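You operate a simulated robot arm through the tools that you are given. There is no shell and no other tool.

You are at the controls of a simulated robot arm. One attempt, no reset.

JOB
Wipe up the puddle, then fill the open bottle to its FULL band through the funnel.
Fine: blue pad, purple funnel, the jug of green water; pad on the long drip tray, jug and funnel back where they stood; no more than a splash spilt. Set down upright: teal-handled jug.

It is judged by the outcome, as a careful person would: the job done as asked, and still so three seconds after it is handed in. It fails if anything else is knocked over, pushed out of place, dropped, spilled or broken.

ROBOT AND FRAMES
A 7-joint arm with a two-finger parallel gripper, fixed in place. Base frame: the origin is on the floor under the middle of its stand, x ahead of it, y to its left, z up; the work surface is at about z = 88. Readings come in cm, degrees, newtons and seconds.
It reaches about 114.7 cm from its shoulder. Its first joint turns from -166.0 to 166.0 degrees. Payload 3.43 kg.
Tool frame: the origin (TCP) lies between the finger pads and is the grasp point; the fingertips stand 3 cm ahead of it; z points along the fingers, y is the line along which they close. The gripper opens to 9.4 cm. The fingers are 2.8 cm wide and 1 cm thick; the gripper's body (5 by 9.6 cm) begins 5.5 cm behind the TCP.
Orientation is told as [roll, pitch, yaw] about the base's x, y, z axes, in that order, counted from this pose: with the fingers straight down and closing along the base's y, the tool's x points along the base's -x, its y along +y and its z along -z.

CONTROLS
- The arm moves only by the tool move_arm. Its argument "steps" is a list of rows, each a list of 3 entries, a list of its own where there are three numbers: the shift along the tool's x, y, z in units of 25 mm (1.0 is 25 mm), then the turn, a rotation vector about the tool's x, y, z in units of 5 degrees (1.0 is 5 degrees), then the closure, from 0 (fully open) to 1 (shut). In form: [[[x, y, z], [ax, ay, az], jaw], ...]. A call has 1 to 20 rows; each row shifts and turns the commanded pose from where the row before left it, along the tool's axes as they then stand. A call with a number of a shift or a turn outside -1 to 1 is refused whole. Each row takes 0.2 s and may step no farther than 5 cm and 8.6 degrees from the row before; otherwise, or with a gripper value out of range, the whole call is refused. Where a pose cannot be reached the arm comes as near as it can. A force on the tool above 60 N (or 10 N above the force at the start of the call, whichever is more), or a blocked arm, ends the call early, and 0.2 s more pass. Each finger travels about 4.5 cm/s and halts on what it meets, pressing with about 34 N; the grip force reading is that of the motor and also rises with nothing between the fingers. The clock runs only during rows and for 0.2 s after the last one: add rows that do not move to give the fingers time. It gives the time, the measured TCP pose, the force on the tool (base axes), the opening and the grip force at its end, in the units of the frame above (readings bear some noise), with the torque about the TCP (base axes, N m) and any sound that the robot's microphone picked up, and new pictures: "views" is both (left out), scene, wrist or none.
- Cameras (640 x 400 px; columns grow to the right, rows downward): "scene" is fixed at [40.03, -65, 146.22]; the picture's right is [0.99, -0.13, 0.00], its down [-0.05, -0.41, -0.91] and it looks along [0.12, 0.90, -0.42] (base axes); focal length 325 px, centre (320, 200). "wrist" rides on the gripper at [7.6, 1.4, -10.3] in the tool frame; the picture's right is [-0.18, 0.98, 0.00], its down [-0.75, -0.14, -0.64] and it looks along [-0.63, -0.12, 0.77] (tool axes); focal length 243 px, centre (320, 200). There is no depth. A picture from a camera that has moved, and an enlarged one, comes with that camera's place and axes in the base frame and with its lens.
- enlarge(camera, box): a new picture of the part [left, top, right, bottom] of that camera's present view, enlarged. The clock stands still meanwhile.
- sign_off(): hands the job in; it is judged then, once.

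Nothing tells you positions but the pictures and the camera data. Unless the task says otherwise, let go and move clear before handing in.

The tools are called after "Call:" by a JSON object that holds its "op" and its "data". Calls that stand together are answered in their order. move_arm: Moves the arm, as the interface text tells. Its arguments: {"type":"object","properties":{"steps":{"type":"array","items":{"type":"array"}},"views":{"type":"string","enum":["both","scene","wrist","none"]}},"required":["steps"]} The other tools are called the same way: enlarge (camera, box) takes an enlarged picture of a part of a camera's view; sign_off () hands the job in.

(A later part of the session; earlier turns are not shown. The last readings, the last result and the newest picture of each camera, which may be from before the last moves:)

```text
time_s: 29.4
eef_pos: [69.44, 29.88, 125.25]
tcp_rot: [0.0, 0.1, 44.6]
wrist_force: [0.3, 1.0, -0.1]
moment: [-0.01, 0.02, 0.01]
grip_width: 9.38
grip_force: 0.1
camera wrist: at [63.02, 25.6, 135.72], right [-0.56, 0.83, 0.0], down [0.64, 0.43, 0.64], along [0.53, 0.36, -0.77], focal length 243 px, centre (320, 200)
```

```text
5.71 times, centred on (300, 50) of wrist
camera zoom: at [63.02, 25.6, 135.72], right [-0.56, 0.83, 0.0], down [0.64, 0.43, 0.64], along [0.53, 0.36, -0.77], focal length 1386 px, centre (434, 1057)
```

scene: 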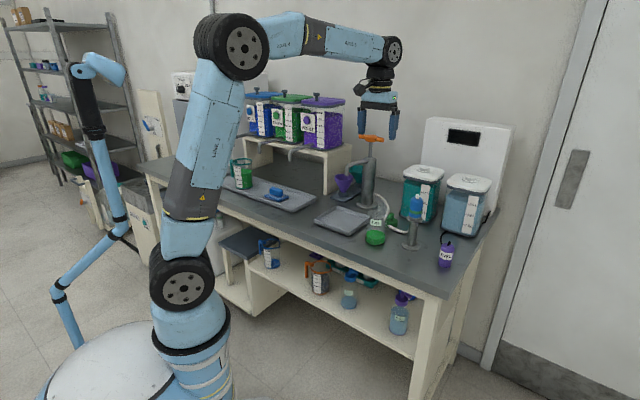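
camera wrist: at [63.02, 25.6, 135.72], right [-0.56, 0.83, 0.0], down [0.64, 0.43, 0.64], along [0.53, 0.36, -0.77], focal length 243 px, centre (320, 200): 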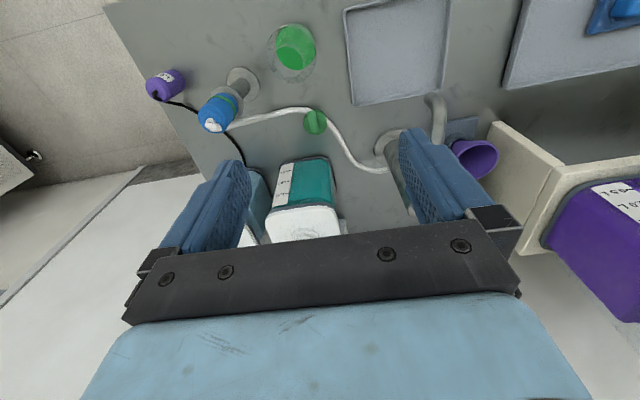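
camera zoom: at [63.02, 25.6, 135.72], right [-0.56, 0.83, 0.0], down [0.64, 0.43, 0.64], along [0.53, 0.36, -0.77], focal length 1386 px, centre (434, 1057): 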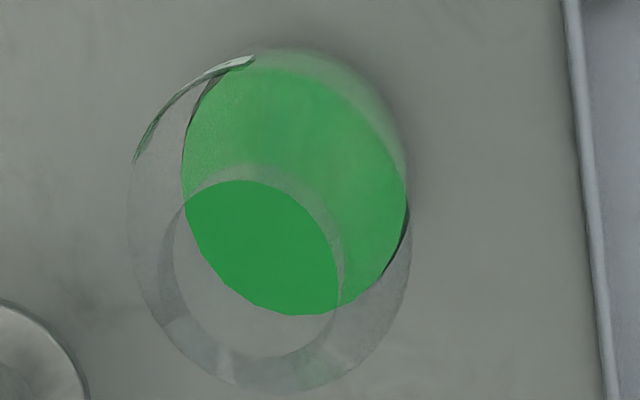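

The bottle's mouth is near (70.2, 25.9, 102), about 4 cm wide. Next I'll go at safe height to above the purple funnel (about (66.9, 62.1), rim z ≈ 96.7), passing in front of the pump.

Call:
{"op": "move_arm", "data": {"steps": [[[0, 1, 0], [0, 0, 0], 0], [[0, 1, 0], [0, 0, 0], 0], [[0, 1, 0], [0, 0, 0], 0], [[0, 1, 0], [0, 0, 0], 0], [[0, 1, 0], [0, 0, 0], 0], [[0, 1, 0], [0, 0, 0], 0], [[0, 1, 0], [0, 0, 0], 0], [[0, 1, 0], [0, 0, 0], 0], [[0, 1, 0], [0, 0, 0], 0], [[0, 0.9, 0], [0, 0, 0], 0], [[-0.9, 0, 0], [0, 0, 0], 0], [[-0.9, 0, 0], [0, 0, 0], 0], [[-0.9, 0, 0], [0, 0, 0], 0], [[-0.9, 0, 0], [0, 0, 0], 0], [[-0.9, 0, 0], [0, 0, 0], 0], [[-0.9, 0, 0], [0, 0, 0], 0], [[-0.7, 0, 0], [0, 0, 0], 0], [[0, 0, 0], [0, 0, 0], 0]]}}

Call:
{"op": "enlarge", "data": {"camera": "scene", "box": [310, 100, 410, 200]}}

Call:
{"op": "enlarge", "data": {"camera": "wrist", "box": [220, 0, 440, 180]}}

```text
time_s: 33.2
eef_pos: [62.84, 58.13, 124.95]
tcp_rot: [0.0, 0.1, 44.6]
wrist_force: [-0.1, 0.2, -0.1]
moment: [0.0, 0.0, 0.04]
grip_width: 9.41
grip_force: 0.0
camera wrist: at [56.45, 53.95, 135.5], right [-0.56, 0.83, 0.0], down [0.64, 0.43, 0.64], along [0.53, 0.36, -0.77], focal length 243 px, centre (320, 200)
```

scene: 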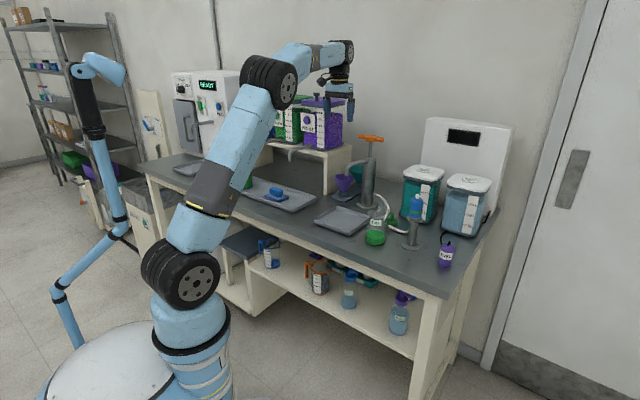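
wrist: 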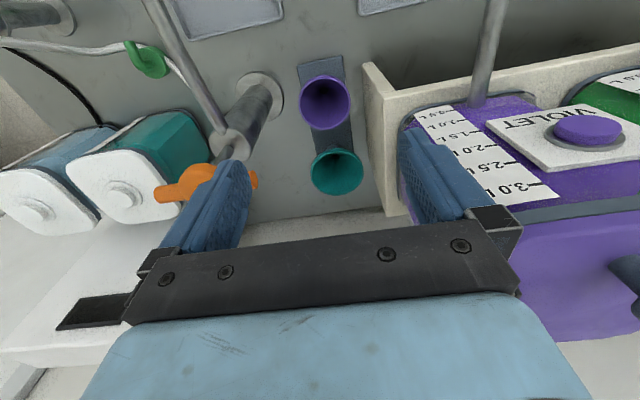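

```text
4.00 times, centred on (360, 150) of scene
camera zoom: at [40.03, -65.0, 146.22], right [0.99, -0.13, 0.0], down [-0.05, -0.41, -0.91], along [0.12, 0.9, -0.42], focal length 1302 px, centre (160, 400)
```

zoom: 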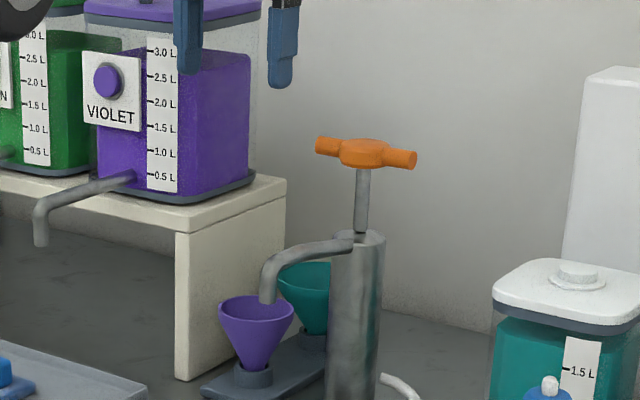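

```text
2.22 times, centred on (330, 90) of wrist
camera zoom: at [56.45, 53.95, 135.5], right [-0.56, 0.83, 0.0], down [0.64, 0.43, 0.64], along [0.53, 0.36, -0.77], focal length 539 px, centre (298, 444)
```

zoom: 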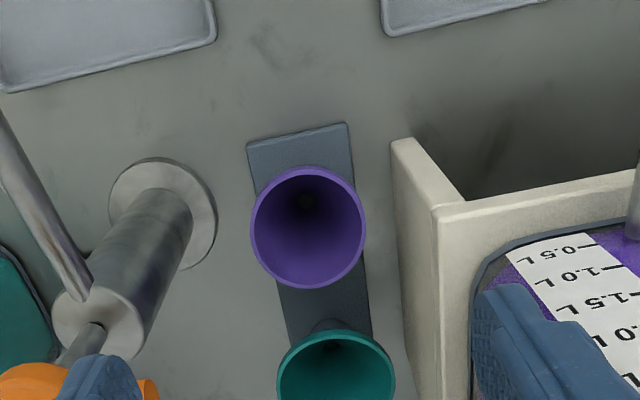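

I have a good view: the funnel is 8.2 cm across and centred laterally under the gripper. I'll partly close to clear the pump's orange handle, move in over the funnel and descend partway.

Call:
{"op": "move_arm", "data": {"steps": [[[-0.8, 0, 0], [0, 0, 0], 0.3], [[-0.8, 0, 0], [0, 0, 0], 0.3], [[-0.52, 0, 0], [0, 0, 0], 0.3], [[0, 0, 0.8], [0, 0, 0], 0.3], [[0, 0, 0.8], [0, 0, 0], 0.3], [[0, 0, 0.8], [0, 0, 0], 0.3], [[0, 0, 0.8], [0, 0, 0], 0.3], [[0, 0, 0.8], [0, 0, 0], 0.3], [[0, 0, 0.8], [0, 0, 0], 0.3], [[0, 0, 0.8], [0, 0, 0], 0.3], [[0, 0, 0.8], [0, 0, 0], 0.3], [[0, 0, 0.8], [0, 0, 0], 0.3], [[0, 0, 0.6], [0, 0, 0], 0.3], [[0, 0, 0.6], [0, 0, 0], 0.3], [[0, 0, 0.4], [0, 0, 0], 0.3], [[0, 0, 0], [0, 0, 0], 0.3]]}}

Call:
{"op": "enlarge", "data": {"camera": "scene", "box": [310, 100, 410, 200]}}

Call:
{"op": "enlarge", "data": {"camera": "wrist", "box": [200, 60, 440, 240]}}

```text
time_s: 36.6
eef_pos: [66.51, 62.08, 103.15]
tcp_rot: [0.0, 0.0, 44.6]
wrist_force: [0.8, 0.2, 0.8]
moment: [-0.01, -0.01, -0.02]
grip_width: 6.6
grip_force: 0.0
camera wrist: at [60.06, 57.65, 113.61], right [-0.56, 0.83, 0.0], down [0.64, 0.43, 0.64], along [0.53, 0.36, -0.77], focal length 243 px, centre (320, 200)
```

scene: 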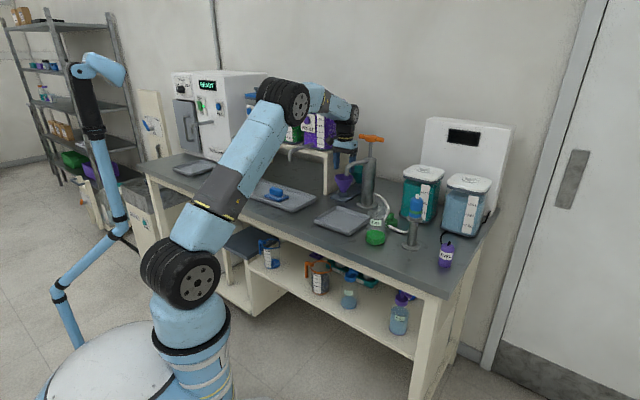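
wrist: 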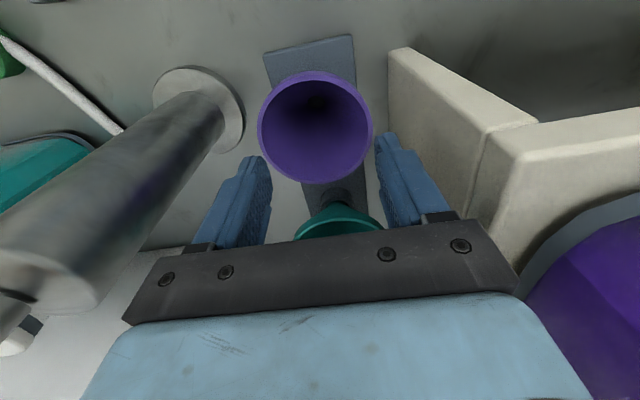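

```text
4.00 times, centred on (360, 150) of scene
camera zoom: at [40.03, -65.0, 146.22], right [0.99, -0.13, 0.0], down [-0.05, -0.41, -0.91], along [0.12, 0.9, -0.42], focal length 1302 px, centre (160, 400)
```

zoom: 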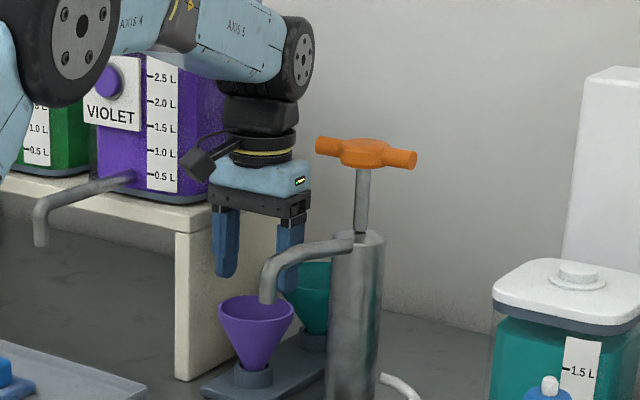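

```text
2.22 times, centred on (320, 150) of wrist
camera zoom: at [60.06, 57.65, 113.61], right [-0.56, 0.83, 0.0], down [0.64, 0.43, 0.64], along [0.53, 0.36, -0.77], focal length 539 px, centre (320, 311)
```

zoom: 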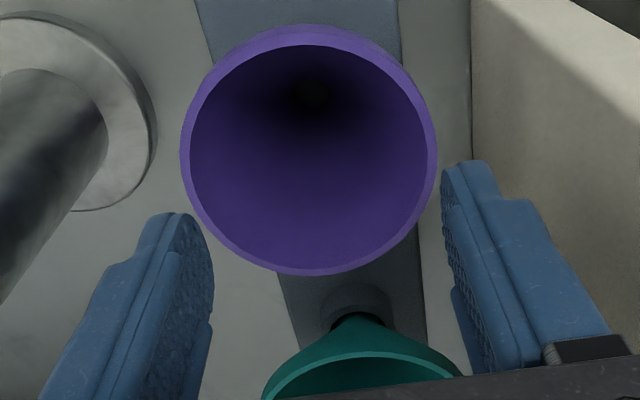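

Rim diameter reads about 8.3 cm, and I'm off-centre by a few millimetres. I'll correct that, open fully, and lower until the tips are just at rim level.

Call:
{"op": "move_arm", "data": {"steps": [[[0.22, -0.09, 0], [0, 0, 0], 0], [[0, 0, 0], [0, 0, 0], 0], [[0, 0, 0.4], [0, 0, 0], 0], [[0, 0, 0.4], [0, 0, 0], 0], [[0, 0, 0.2], [0, 0, 0], 0], [[0, 0, 0], [0, 0, 0], 0]], "views": "wrist"}}

Call:
{"op": "enlarge", "data": {"camera": "wrist", "box": [200, 60, 440, 240]}}

Call:
{"op": "enlarge", "data": {"camera": "scene", "box": [320, 140, 400, 200]}}

```text
time_s: 38.0
eef_pos: [66.29, 61.28, 100.62]
tcp_rot: [0.1, 0.1, 44.6]
wrist_force: [-0.3, 0.4, -0.3]
moment: [-0.03, 0.02, -0.01]
grip_width: 9.4
grip_force: 0.0
camera wrist: at [59.89, 57.03, 111.03], right [-0.56, 0.83, 0.0], down [0.64, 0.43, 0.64], along [0.53, 0.36, -0.77], focal length 243 px, centre (320, 200)
```

wrist: 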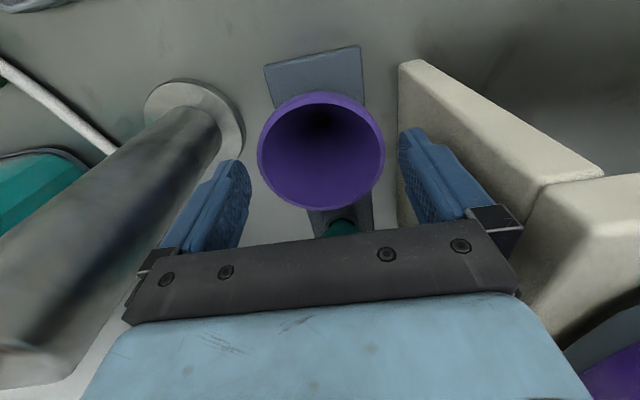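

```text
2.22 times, centred on (320, 150) of wrist
camera zoom: at [59.89, 57.03, 111.03], right [-0.56, 0.83, 0.0], down [0.64, 0.43, 0.64], along [0.53, 0.36, -0.77], focal length 539 px, centre (320, 311)
```

zoom: 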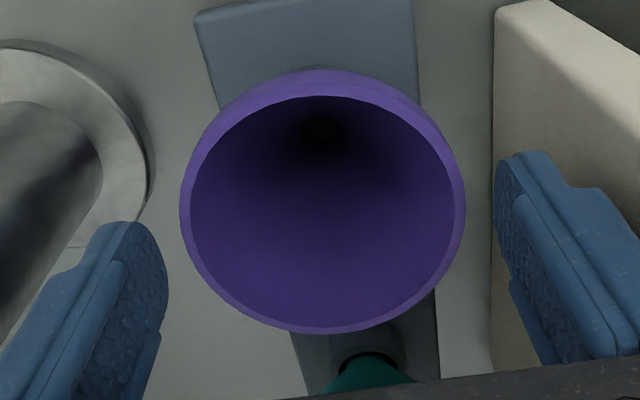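

```text
6.67 times, centred on (360, 170) of scene
camera zoom: at [40.03, -65.0, 146.22], right [0.99, -0.13, 0.0], down [-0.05, -0.41, -0.91], along [0.12, 0.9, -0.42], focal length 2169 px, centre (53, 400)
```

zoom: 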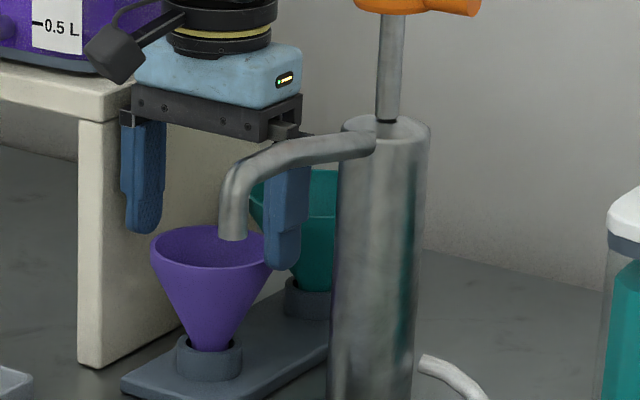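

Well centred now. I'll lower to TCP z ≈ 95.8 and close gently on the rim.

Call:
{"op": "move_arm", "data": {"steps": [[[0, 0, 0.5], [0, 0, 0], 0], [[0, 0, 0.5], [0, 0, 0], 0], [[0, 0, 0.5], [0, 0, 0], 0], [[0, 0, 0.4], [0, 0, 0], 0], [[0, 0, 0], [0, 0, 0], 0], [[0, 0, 0], [0, 0, 0], 0.05], [[0, 0, 0], [0, 0, 0], 0.1], [[0, 0, 0], [0, 0, 0], 0.15], [[0, 0, 0], [0, 0, 0], 0.2], [[0, 0, 0], [0, 0, 0], 0.25], [[0, 0, 0], [0, 0, 0], 0.25]], "views": "both"}}

Call:
{"op": "enlarge", "data": {"camera": "scene", "box": [320, 140, 400, 200]}}

```text
time_s: 40.4
eef_pos: [66.39, 61.28, 95.95]
tcp_rot: [0.0, 0.1, 44.5]
wrist_force: [-0.3, -0.1, 0.1]
moment: [-0.02, 0.06, 0.01]
grip_width: 8.47
grip_force: 33.5
camera wrist: at [59.93, 57.0, 106.45], right [-0.56, 0.83, 0.0], down [0.64, 0.43, 0.64], along [0.53, 0.36, -0.77], focal length 243 px, centre (320, 200)
```

scene: 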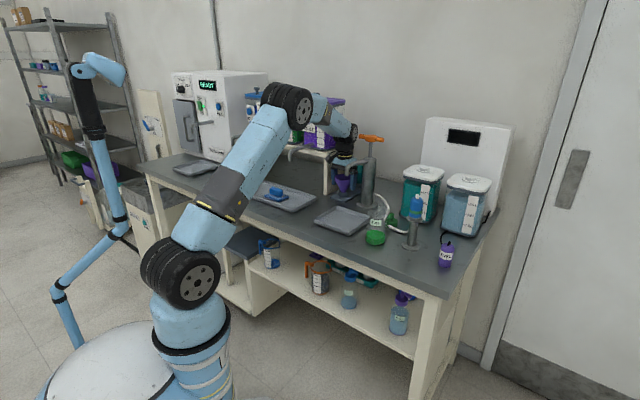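
wrist: 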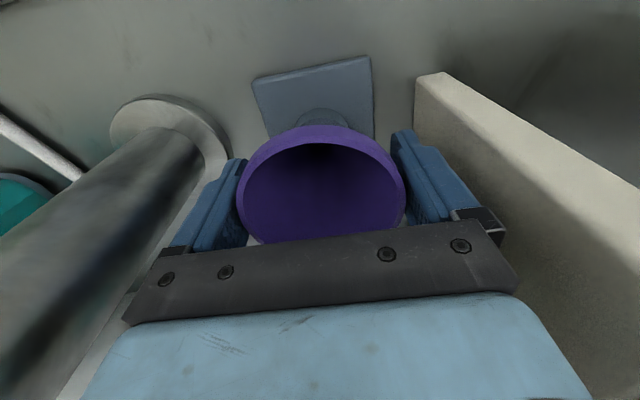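

```text
6.67 times, centred on (360, 170) of scene
camera zoom: at [40.03, -65.0, 146.22], right [0.99, -0.13, 0.0], down [-0.05, -0.41, -0.91], along [0.12, 0.9, -0.42], focal length 2169 px, centre (53, 400)
```

zoom: 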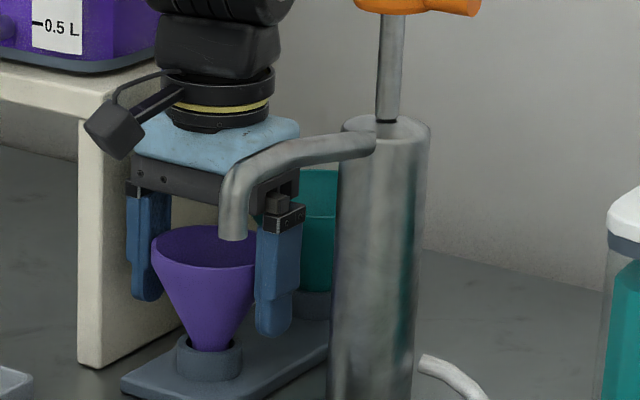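

The funnel is gripped (8.47 cm, 33.5 N). I'll note the seat pose (66.39, 61.28, 95.95) for its return, then lift slowly.

Call:
{"op": "move_arm", "data": {"steps": [[[0, 0, 0], [0, 0, 0], 0.4], [[0, 0, -0.2], [0, 0, 0], 0.4], [[0, 0, -0.4], [0, 0, 0], 0.4], [[0, 0, -0.5], [0, 0, 0], 0.4], [[0, 0, -0.5], [0, 0, 0], 0.4], [[0, 0, 0], [0, 0, 0], 0.4]], "views": "both"}}

Call:
{"op": "enlarge", "data": {"camera": "scene", "box": [320, 140, 400, 200]}}

```text
time_s: 41.8
eef_pos: [66.32, 61.46, 100.13]
tcp_rot: [0.0, 0.1, 44.6]
wrist_force: [0.5, 0.1, -1.2]
moment: [-0.02, 0.01, -0.03]
grip_width: 8.46
grip_force: 33.8
camera wrist: at [59.92, 57.07, 110.49], right [-0.56, 0.83, 0.0], down [0.64, 0.43, 0.64], along [0.53, 0.36, -0.77], focal length 243 px, centre (320, 200)
```

scene: 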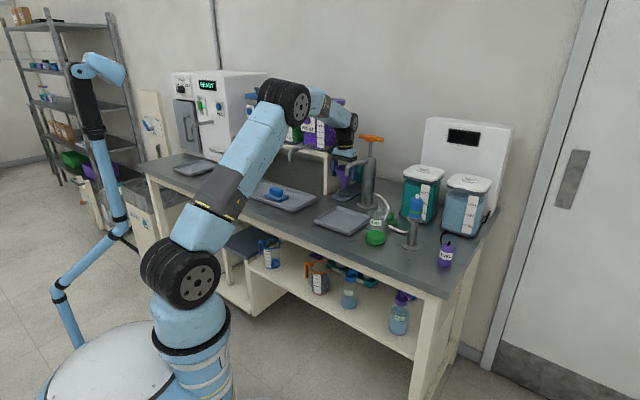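
wrist: 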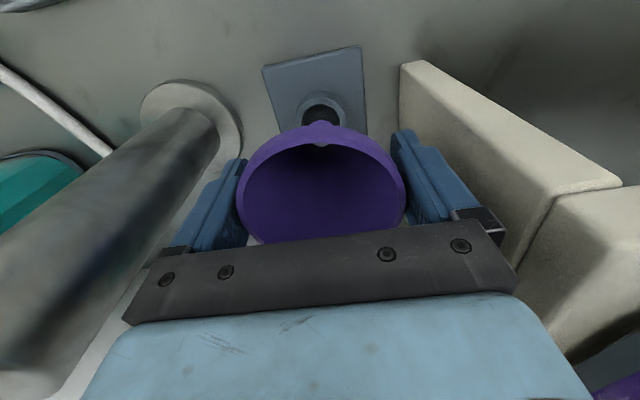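

```text
6.67 times, centred on (360, 170) of scene
camera zoom: at [40.03, -65.0, 146.22], right [0.99, -0.13, 0.0], down [-0.05, -0.41, -0.91], along [0.12, 0.9, -0.42], focal length 2169 px, centre (53, 400)
```

zoom: 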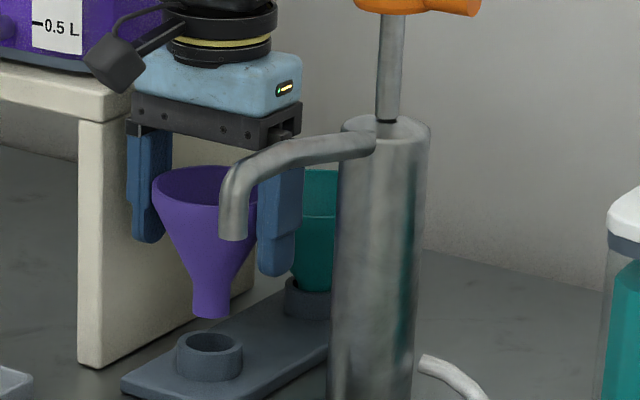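

The funnel came out cleanly. I'll raise it and bring it forward, clear of the pump spout, before moving right.

Call:
{"op": "move_arm", "data": {"steps": [[[0, 0, -0.5], [0, 0, 0], 0.4], [[0, 0, -0.8], [0, 0, 0], 0.4], [[0, 0, -0.9], [0, 0, 0], 0.4], [[0, 0, -0.9], [0, 0, 0], 0.4], [[0, 0, -0.9], [0, 0, 0], 0.4], [[0, 0, -0.8], [0, 0, 0], 0.4], [[0.3, 0, -0.4], [0, 0, 0], 0.4], [[0.6, 0, 0], [0, 0, 0], 0.4], [[0.8, 0, 0], [0, 0, 0], 0.4], [[0.9, 0, 0], [0, 0, 0], 0.4], [[0.9, 0, 0], [0, 0, 0], 0.4], [[0.9, 0, 0], [0, 0, 0], 0.4], [[0.9, 0, 0], [0, 0, 0], 0.4], [[0.9, 0, 0], [0, 0, 0], 0.4], [[0.9, 0, 0], [0, 0, 0], 0.4], [[0.9, 0, 0], [0, 0, 0], 0.4], [[0.9, 0, 0], [0, 0, 0], 0.4], [[0.6, 0, 0], [0, 0, 0], 0.4], [[0.2, 0, 0], [0, 0, 0], 0.4], [[0, 0, 0], [0, 0, 0], 0.4]], "views": "both"}}

```text
time_s: 46.0
eef_pos: [49.13, 44.42, 113.0]
tcp_rot: [0.0, 0.2, 44.6]
wrist_force: [0.1, 0.2, -0.4]
moment: [0.0, 0.02, -0.01]
grip_width: 8.46
grip_force: 34.0
camera wrist: at [42.71, 40.08, 123.44], right [-0.56, 0.83, 0.0], down [0.64, 0.43, 0.64], along [0.53, 0.36, -0.77], focal length 243 px, centre (320, 200)
```

scene: 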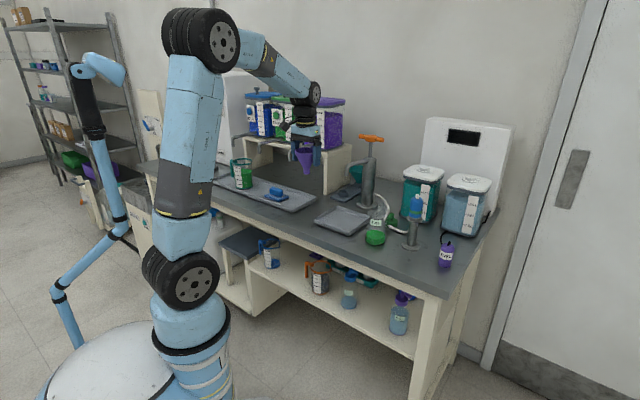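
wrist: 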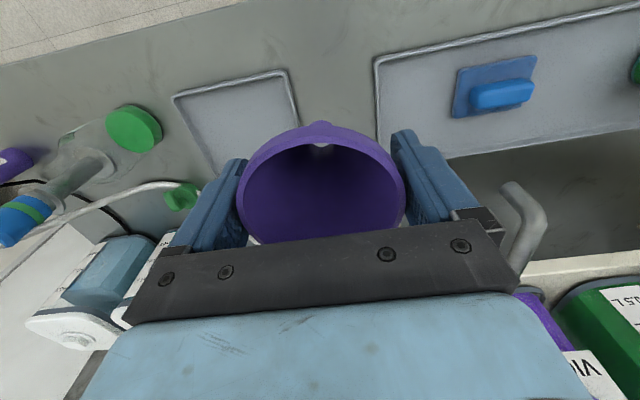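

I'll sweep right along the front to just short of the bottle mouth, with the stem about 4 cm above it, then check alignment.

Call:
{"op": "move_arm", "data": {"steps": [[[0, -0.4, -0.3], [0, 0, 0], 0.4], [[0, -0.8, -0.2], [0, 0, 0], 0.4], [[0, -0.9, 0], [0, 0, 0], 0.4], [[0, -0.9, 0], [0, 0, 0], 0.4], [[0, -0.9, 0], [0, 0, 0], 0.4], [[0, -0.9, 0], [0, 0, 0], 0.4], [[0, -0.9, 0], [0, 0, 0], 0.4], [[0, -0.9, 0], [0, 0, 0], 0.4], [[0, -0.9, 0], [0, 0, 0], 0.4], [[0, -0.9, 0], [0, 0, 0], 0.4], [[0, -0.9, 0], [0, 0, 0], 0.4], [[0, -0.9, 0], [0, 0, 0], 0.4], [[-0.4, -0.7, 0], [0, 0, 0], 0.4], [[-0.3, -0.3, 0], [0, 0, 0], 0.4], [[0, 0, 0], [0, 0, 0], 0.4]], "views": "both"}}

Call:
{"op": "enlarge", "data": {"camera": "scene", "box": [350, 150, 430, 250]}}

Call:
{"op": "enlarge", "data": {"camera": "wrist", "box": [200, 60, 440, 240]}}

```text
time_s: 49.2
eef_pos: [70.19, 25.73, 113.99]
tcp_rot: [0.0, 0.1, 44.7]
wrist_force: [0.3, -0.2, -1.1]
moment: [-0.04, 0.01, -0.01]
grip_width: 8.48
grip_force: 34.1
camera wrist: at [63.65, 21.46, 124.54], right [-0.56, 0.83, 0.0], down [0.64, 0.43, 0.64], along [0.53, 0.36, -0.77], focal length 243 px, centre (320, 200)
```

scene: 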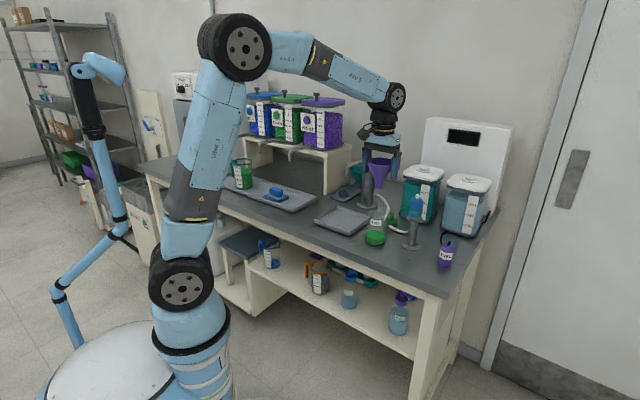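
wrist: 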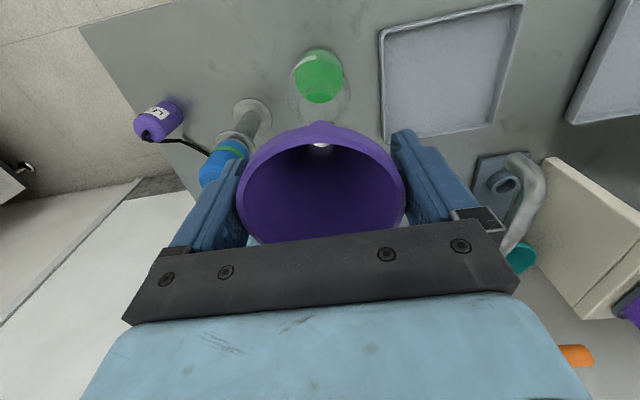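

```text
4.00 times, centred on (390, 200) of scene
camera zoom: at [40.03, -65.0, 146.22], right [0.99, -0.13, 0.0], down [-0.05, -0.41, -0.91], along [0.12, 0.9, -0.42], focal length 1302 px, centre (40, 200)
```

zoom: 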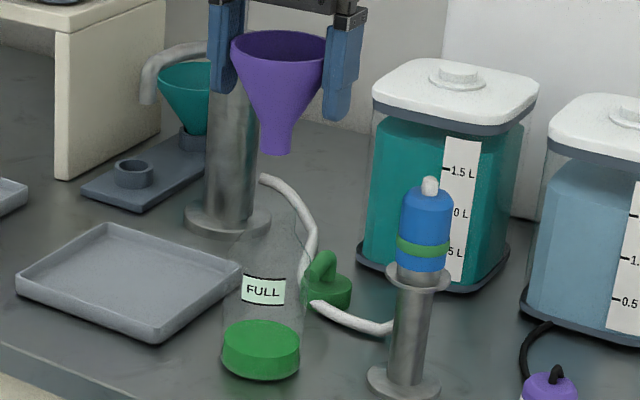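

```text
2.22 times, centred on (320, 150) of wrist
camera zoom: at [63.65, 21.46, 124.54], right [-0.56, 0.83, 0.0], down [0.64, 0.43, 0.64], along [0.53, 0.36, -0.77], focal length 539 px, centre (320, 311)
```

zoom: 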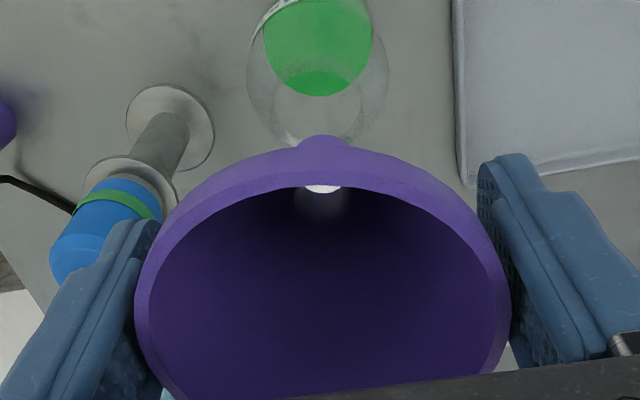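

Call:
{"op": "enlarge", "data": {"camera": "wrist", "box": [280, 40, 360, 130]}}

Call:
{"op": "enlarge", "data": {"camera": "scene", "box": [362, 180, 398, 226]}}

```text
4.44 times, centred on (320, 85) of wrist
camera zoom: at [63.65, 21.46, 124.54], right [-0.56, 0.83, 0.0], down [0.64, 0.43, 0.64], along [0.53, 0.36, -0.77], focal length 1078 px, centre (320, 711)
```

zoom: 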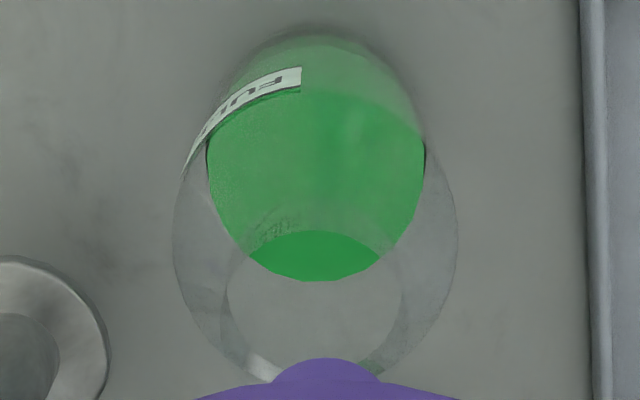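

```text
8.70 times, centred on (380, 203) of scene
camera zoom: at [40.03, -65.0, 146.22], right [0.99, -0.13, 0.0], down [-0.05, -0.41, -0.91], along [0.12, 0.9, -0.42], focal length 2830 px, centre (-202, 174)
```

zoom: 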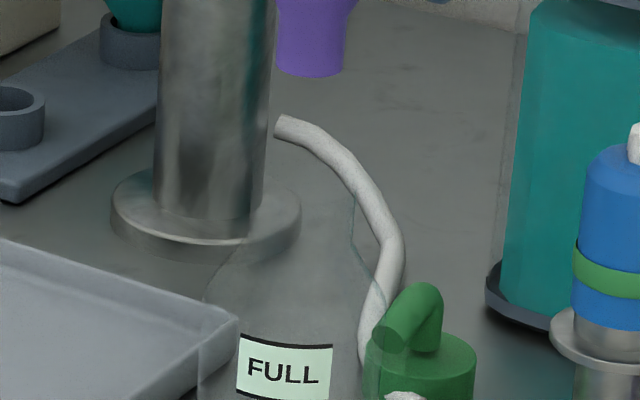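

The stem (about 2.5 cm) is aligned over the mouth to within 2 mm in both views. I'll lower it slowly and watch the force.

Call:
{"op": "move_arm", "data": {"steps": [[[0, 0, 0.4], [0, 0, 0], 0.4], [[0, 0, 0.4], [0, 0, 0], 0.4], [[0, 0, 0.4], [0, 0, 0], 0.4], [[0, 0, 0.3], [0, 0, 0], 0.4], [[0, 0, 0], [0, 0, 0], 0.4]], "views": "both"}}

Call:
{"op": "enlarge", "data": {"camera": "scene", "box": [352, 170, 408, 240]}}

Call:
{"op": "enlarge", "data": {"camera": "wrist", "box": [280, 40, 360, 130]}}

```text
time_s: 50.4
eef_pos: [69.97, 25.7, 110.28]
tcp_rot: [0.0, 0.1, 44.6]
wrist_force: [-0.1, 0.3, -0.4]
moment: [0.04, -0.02, -0.01]
grip_width: 8.5
grip_force: 34.3
camera wrist: at [63.62, 21.31, 120.84], right [-0.56, 0.83, 0.0], down [0.64, 0.43, 0.64], along [0.53, 0.36, -0.77], focal length 243 px, centre (320, 200)
```

scene: 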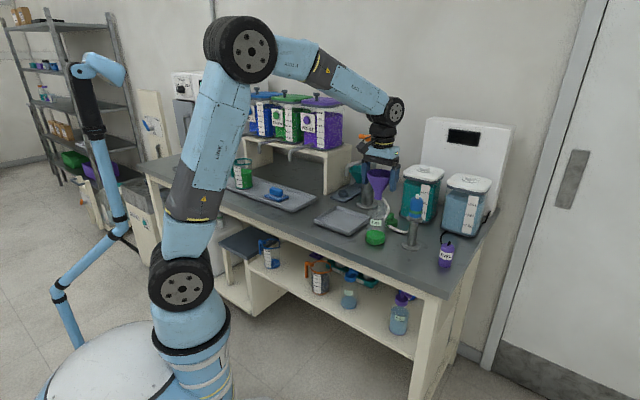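
wrist: 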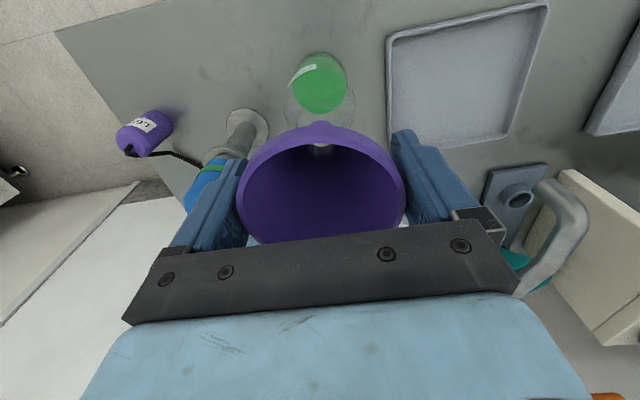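

```text
5.71 times, centred on (380, 205) of scene
camera zoom: at [40.03, -65.0, 146.22], right [0.99, -0.13, 0.0], down [-0.05, -0.41, -0.91], along [0.12, 0.9, -0.42], focal length 1860 px, centre (-23, 171)
```

zoom: 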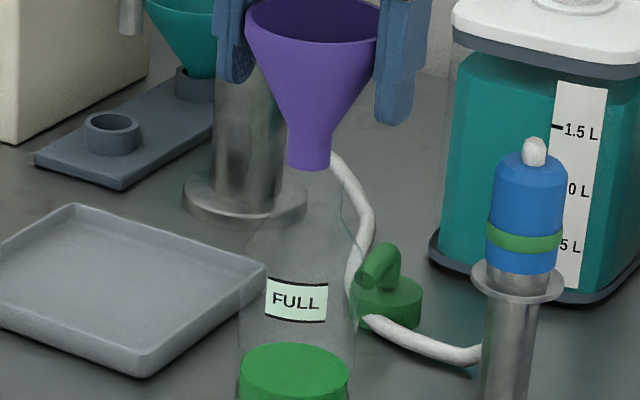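

```text
4.44 times, centred on (320, 85) of wrist
camera zoom: at [63.62, 21.31, 120.84], right [-0.56, 0.83, 0.0], down [0.64, 0.43, 0.64], along [0.53, 0.36, -0.77], focal length 1078 px, centre (320, 711)
```

zoom: 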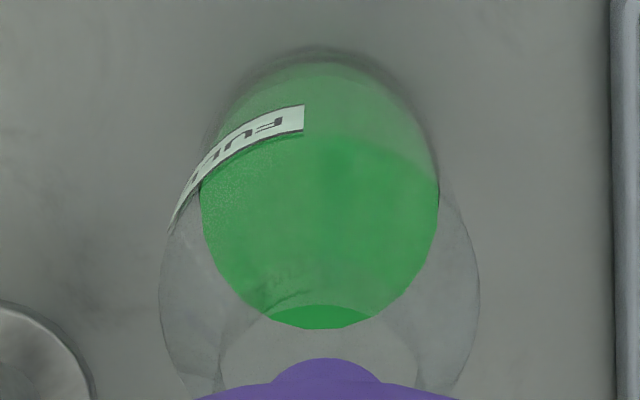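

Still well aligned. I'll keep lowering the stem into the neck in small steps.

Call:
{"op": "move_arm", "data": {"steps": [[[0, 0, 0.25], [0, 0, 0], 0.4], [[0, 0, 0.25], [0, 0, 0], 0.4], [[0, 0, 0.25], [0, 0, 0], 0.4], [[0, 0, 0.25], [0, 0, 0], 0.4], [[0, 0, 0.2], [0, 0, 0], 0.4], [[0, 0, 0], [0, 0, 0], 0.4]], "views": "both"}}

Call:
{"op": "enlarge", "data": {"camera": "scene", "box": [352, 170, 408, 240]}}

```text
time_s: 51.8
eef_pos: [69.96, 25.78, 107.45]
tcp_rot: [0.0, -0.1, 44.7]
wrist_force: [-0.6, -0.7, 9.7]
moment: [0.03, 0.14, 0.0]
grip_width: 8.47
grip_force: 34.2
camera wrist: at [63.49, 21.33, 117.88], right [-0.56, 0.83, 0.0], down [0.64, 0.43, 0.64], along [0.53, 0.36, -0.77], focal length 243 px, centre (320, 200)
```

scene: 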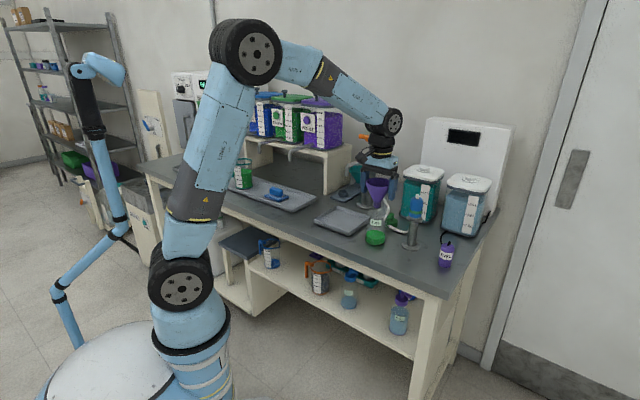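
wrist: 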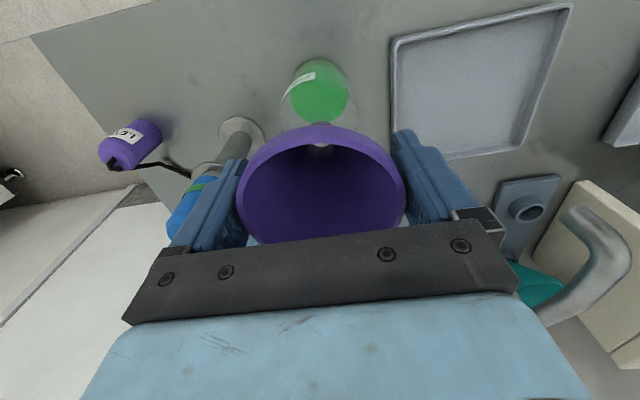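

```text
5.71 times, centred on (380, 205) of scene
camera zoom: at [40.03, -65.0, 146.22], right [0.99, -0.13, 0.0], down [-0.05, -0.41, -0.91], along [0.12, 0.9, -0.42], focal length 1860 px, centre (-23, 171)
```

zoom: 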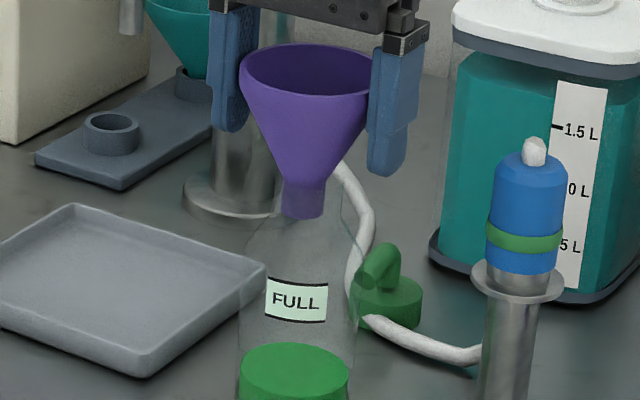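

Contact is about 10 N, with the stem fully inside the neck and the cone seated. I'll release and check that the funnel stays put.

Call:
{"op": "move_arm", "data": {"steps": [[[0, 0, -0.05], [0, 0, 0], 0.4], [[0, 0, 0], [0, 0, 0], 0.1], [[0, 0, 0], [0, 0, 0], 0.0], [[0, 0, 0], [0, 0, 0], 0.0], [[0, 0, 0], [0, 0, 0], 0.0]], "views": "both"}}

Call:
{"op": "enlarge", "data": {"camera": "scene", "box": [352, 170, 408, 240]}}

Call:
{"op": "enlarge", "data": {"camera": "wrist", "box": [200, 60, 440, 240]}}

```text
time_s: 53.0
eef_pos: [69.88, 25.64, 107.46]
tcp_rot: [0.0, 0.1, 44.6]
wrist_force: [0.0, -0.6, 0.8]
moment: [-0.02, 0.0, -0.01]
grip_width: 9.42
grip_force: 0.0
camera wrist: at [63.5, 21.29, 117.97], right [-0.56, 0.83, 0.0], down [0.64, 0.43, 0.64], along [0.53, 0.36, -0.77], focal length 243 px, centre (320, 200)
```

scene: 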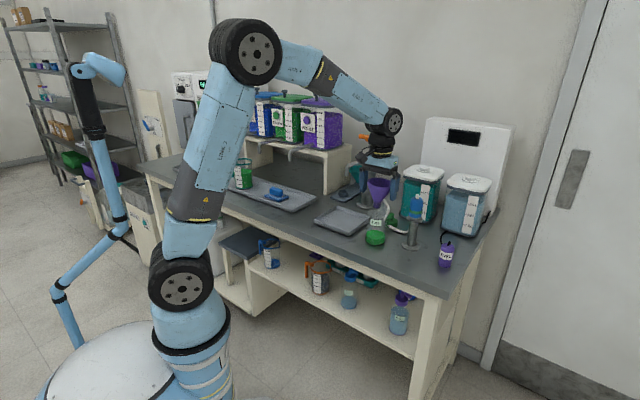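
wrist: 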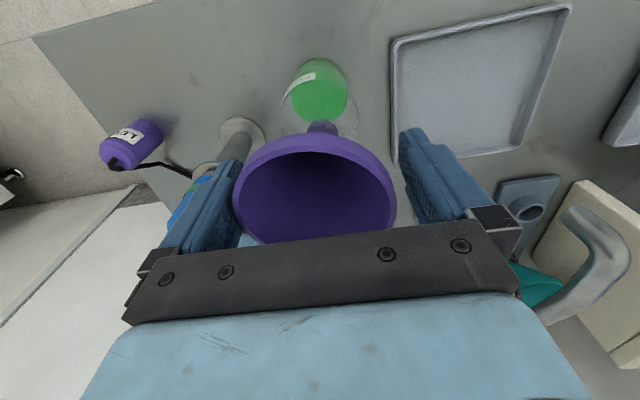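

```text
5.71 times, centred on (380, 205) of scene
camera zoom: at [40.03, -65.0, 146.22], right [0.99, -0.13, 0.0], down [-0.05, -0.41, -0.91], along [0.12, 0.9, -0.42], focal length 1860 px, centre (-23, 171)
```

zoom: 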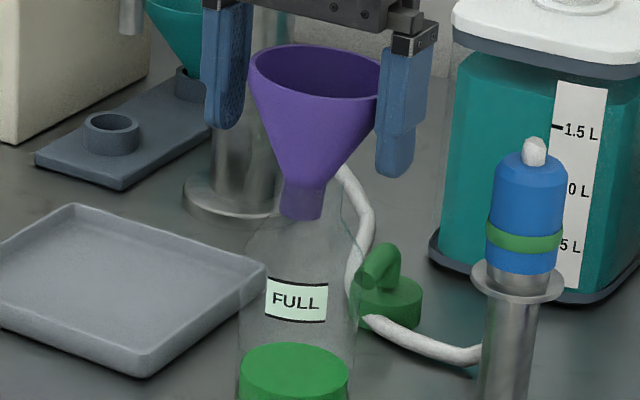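

```text
2.22 times, centred on (320, 150) of wrist
camera zoom: at [63.5, 21.29, 117.97], right [-0.56, 0.83, 0.0], down [0.64, 0.43, 0.64], along [0.53, 0.36, -0.77], focal length 539 px, centre (320, 311)
```

zoom: 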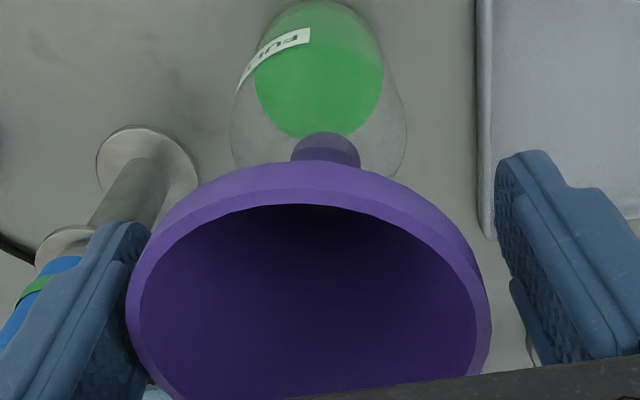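

The funnel settled with a slight lean toward the right-hand finger. I'll re-centre around it before rising so I don't drag it.

Call:
{"op": "move_arm", "data": {"steps": [[[0, -0.13, 0], [0, 0, 0], 0.0], [[0, 0, 0], [0, 0, 0], 0.0], [[0, 0, 0], [0, 0, 0], 0.0]], "views": "wrist"}}

Call:
{"op": "enlarge", "data": {"camera": "wrist", "box": [200, 60, 440, 240]}}

Call:
{"op": "enlarge", "data": {"camera": "scene", "box": [360, 170, 400, 220]}}

```text
time_s: 53.8
eef_pos: [70.2, 25.42, 107.54]
tcp_rot: [0.0, 0.1, 44.6]
wrist_force: [0.1, -0.3, -0.2]
moment: [0.01, 0.02, 0.0]
grip_width: 9.4
grip_force: 0.0
camera wrist: at [63.75, 21.09, 117.95], right [-0.56, 0.83, 0.0], down [0.64, 0.43, 0.64], along [0.53, 0.36, -0.77], focal length 243 px, centre (320, 200)
```

wrist: 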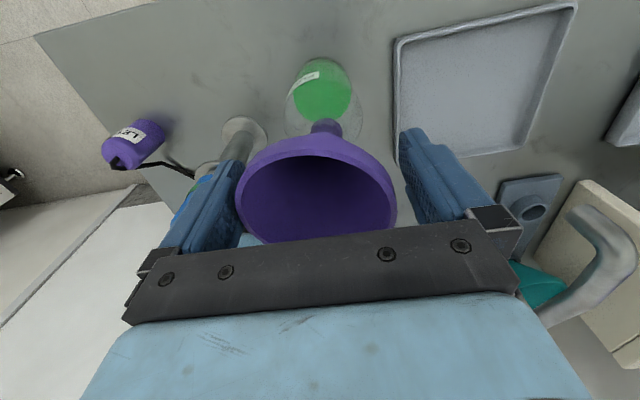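

```text
2.22 times, centred on (320, 150) of wrist
camera zoom: at [63.75, 21.09, 117.95], right [-0.56, 0.83, 0.0], down [0.64, 0.43, 0.64], along [0.53, 0.36, -0.77], focal length 539 px, centre (320, 311)
```

zoom: 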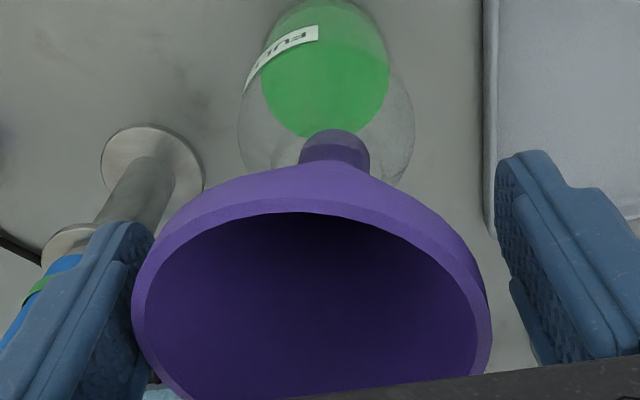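

```text
8.00 times, centred on (380, 195) of scene
camera zoom: at [40.03, -65.0, 146.22], right [0.99, -0.13, 0.0], down [-0.05, -0.41, -0.91], along [0.12, 0.9, -0.42], focal length 2603 px, centre (-160, 240)
```

zoom: 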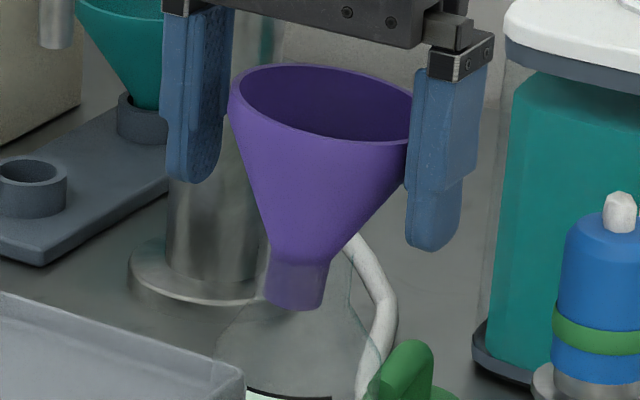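

The funnel is leaning on the right-hand finger, so it isn't seated. The earlier moment says it touched the left-front of the neck first, i.e. it sat about 3 mm too far left and front. I'll push it upright, re-grip and re-seat with that correction.

Call:
{"op": "move_arm", "data": {"steps": [[[0, 0.1, 0], [0, 0, 0], 0.0], [[0, 0.1, 0], [0, 0, 0], 0.0], [[0, 0.1, 0], [0, 0, 0], 0.0], [[0, 0, 0], [0, 0, 0], 0.0]], "views": "wrist"}}

Call:
{"op": "enlarge", "data": {"camera": "wrist", "box": [200, 60, 440, 240]}}

Call:
{"op": "enlarge", "data": {"camera": "scene", "box": [360, 170, 400, 220]}}

```text
time_s: 54.8
eef_pos: [69.64, 25.92, 107.55]
tcp_rot: [-0.1, 0.1, 44.7]
wrist_force: [-0.2, 0.1, -0.1]
moment: [0.0, 0.0, 0.01]
grip_width: 9.38
grip_force: 0.1
camera wrist: at [63.23, 21.57, 118.01], right [-0.56, 0.83, 0.0], down [0.64, 0.43, 0.64], along [0.53, 0.36, -0.77], focal length 243 px, centre (320, 200)
```

wrist: 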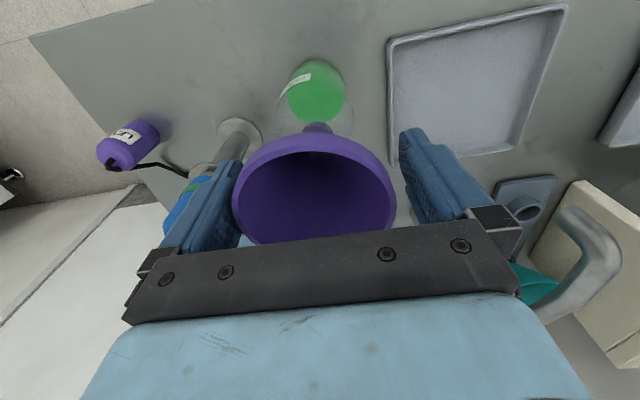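

```text
2.22 times, centred on (320, 150) of wrist
camera zoom: at [63.23, 21.57, 118.01], right [-0.56, 0.83, 0.0], down [0.64, 0.43, 0.64], along [0.53, 0.36, -0.77], focal length 539 px, centre (320, 311)
```

zoom: 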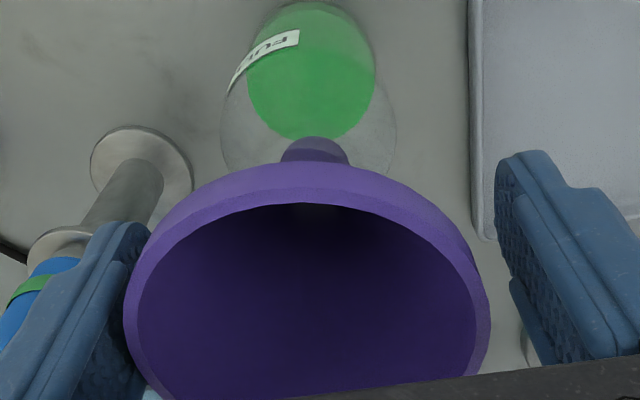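

```text
8.00 times, centred on (380, 195) of scene
camera zoom: at [40.03, -65.0, 146.22], right [0.99, -0.13, 0.0], down [-0.05, -0.41, -0.91], along [0.12, 0.9, -0.42], focal length 2603 px, centre (-160, 240)
```

zoom: 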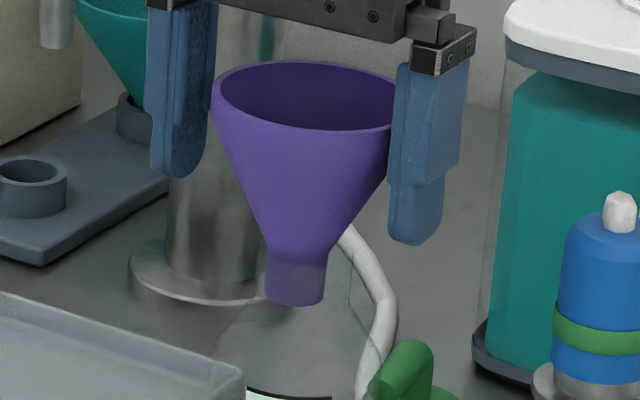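

Nearly upright. A touch more push, then I'll close while shifting so the right-hand finger stays where it is.

Call:
{"op": "move_arm", "data": {"steps": [[[0, 0.09, 0], [0, 0, 0], 0.0], [[0, 0, 0], [0, 0, 0], 0.0], [[0, -0.094, 0], [0, 0, 0], 0.05], [[0, -0.094, 0], [0, 0, 0], 0.1], [[0, 0, 0], [0, 0, 0], 0.2], [[0, 0, 0], [0, 0, 0], 0.4], [[0, 0, 0], [0, 0, 0], 0.4]], "views": "wrist"}}

Call:
{"op": "enlarge", "data": {"camera": "wrist", "box": [200, 60, 440, 240]}}

Call:
{"op": "enlarge", "data": {"camera": "scene", "box": [360, 170, 400, 220]}}

```text
time_s: 56.4
eef_pos: [69.96, 25.64, 107.48]
tcp_rot: [-0.1, 0.2, 44.6]
wrist_force: [0.4, -1.2, -0.7]
moment: [0.0, 0.01, 0.02]
grip_width: 8.47
grip_force: 33.9
camera wrist: at [63.5, 21.4, 118.01], right [-0.56, 0.83, 0.0], down [0.64, 0.43, 0.64], along [0.53, 0.36, -0.77], focal length 243 px, centre (320, 200)
```

wrist: 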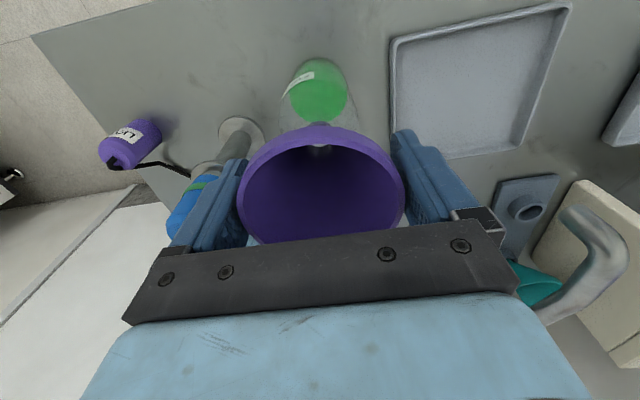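

```text
2.22 times, centred on (320, 150) of wrist
camera zoom: at [63.5, 21.4, 118.01], right [-0.56, 0.83, 0.0], down [0.64, 0.43, 0.64], along [0.53, 0.36, -0.77], focal length 539 px, centre (320, 311)
```

zoom: 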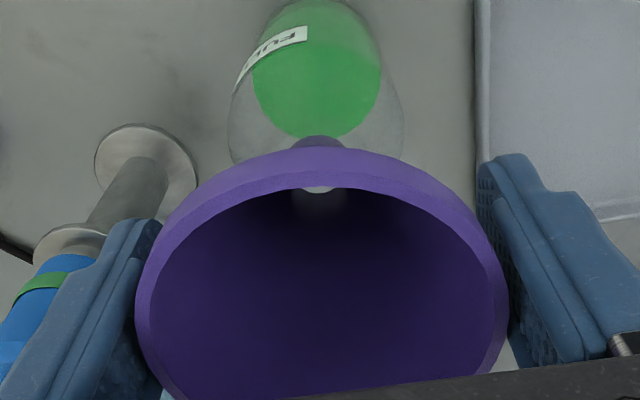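

```text
8.00 times, centred on (380, 195) of scene
camera zoom: at [40.03, -65.0, 146.22], right [0.99, -0.13, 0.0], down [-0.05, -0.41, -0.91], along [0.12, 0.9, -0.42], focal length 2603 px, centre (-160, 240)
```

zoom: 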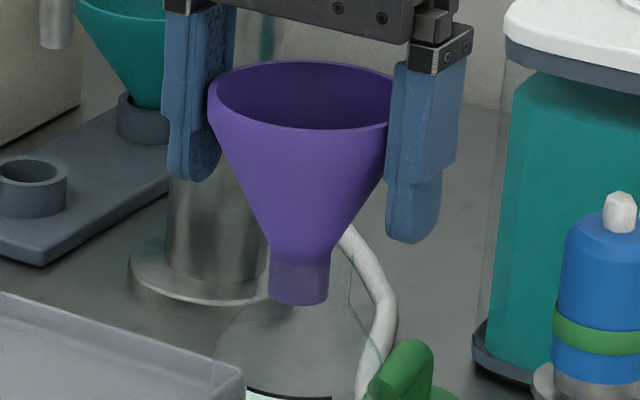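

The funnel is upright and gripped again. I'll lift 0.5 cm, shift about 3 mm right and 1 mm back, and lower it until it seats.

Call:
{"op": "move_arm", "data": {"steps": [[[0, 0, -0.2], [0, 0, 0], 0.4], [[-0.04, -0.12, 0], [0, 0, 0], 0.4], [[0, 0, 0.1], [0, 0, 0], 0.4], [[0, 0, 0.1], [0, 0, 0], 0.4], [[0, 0, 0.06], [0, 0, 0], 0.4], [[0, 0, 0.06], [0, 0, 0], 0.4], [[0, 0, 0], [0, 0, 0], 0.4]], "views": "none"}}

```text
time_s: 58.0
eef_pos: [70.08, 25.54, 107.29]
tcp_rot: [0.0, 0.0, 44.6]
wrist_force: [-1.1, 3.0, 29.3]
moment: [-0.33, 0.03, -0.01]
grip_width: 8.45
grip_force: 34.3
```

Contact is now at the right-front, so the centre lies a bit back toward the left and farther in. I'll lift, adjust and try again.

Call:
{"op": "move_arm", "data": {"steps": [[[0, 0, -0.25], [0, 0, 0], 0.4], [[-0.12, 0.05, 0], [0, 0, 0], 0.4], [[0, 0, 0.1], [0, 0, 0], 0.4], [[0, 0, 0.08], [0, 0, 0], 0.4], [[0, 0, 0.06], [0, 0, 0], 0.4], [[0, 0, 0], [0, 0, 0], 0.4]], "views": "none"}}

```text
time_s: 59.4
eef_pos: [70.24, 25.88, 107.34]
tcp_rot: [0.0, 0.1, 44.6]
wrist_force: [1.9, 0.5, 18.9]
moment: [0.09, -0.38, 0.02]
grip_width: 8.43
grip_force: 34.1
```

Now it touches at the back, so the centre lies between those two positions. One more small correction.

Call:
{"op": "move_arm", "data": {"steps": [[[0, 0, -0.2], [0, 0, 0], 0.4], [[0.1, 0.01, 0], [0, 0, 0], 0.4], [[0, 0, 0.1], [0, 0, 0], 0.4], [[0, 0, 0.05], [0, 0, 0], 0.4], [[0, 0, 0.04], [0, 0, 0], 0.4], [[0, 0, 0], [0, 0, 0], 0.4]], "views": "none"}}

```text
time_s: 60.8
eef_pos: [70.03, 25.81, 107.23]
tcp_rot: [0.0, 0.1, 44.6]
wrist_force: [-0.1, -0.3, 4.6]
moment: [-0.08, -0.02, -0.02]
grip_width: 8.45
grip_force: 34.0
```

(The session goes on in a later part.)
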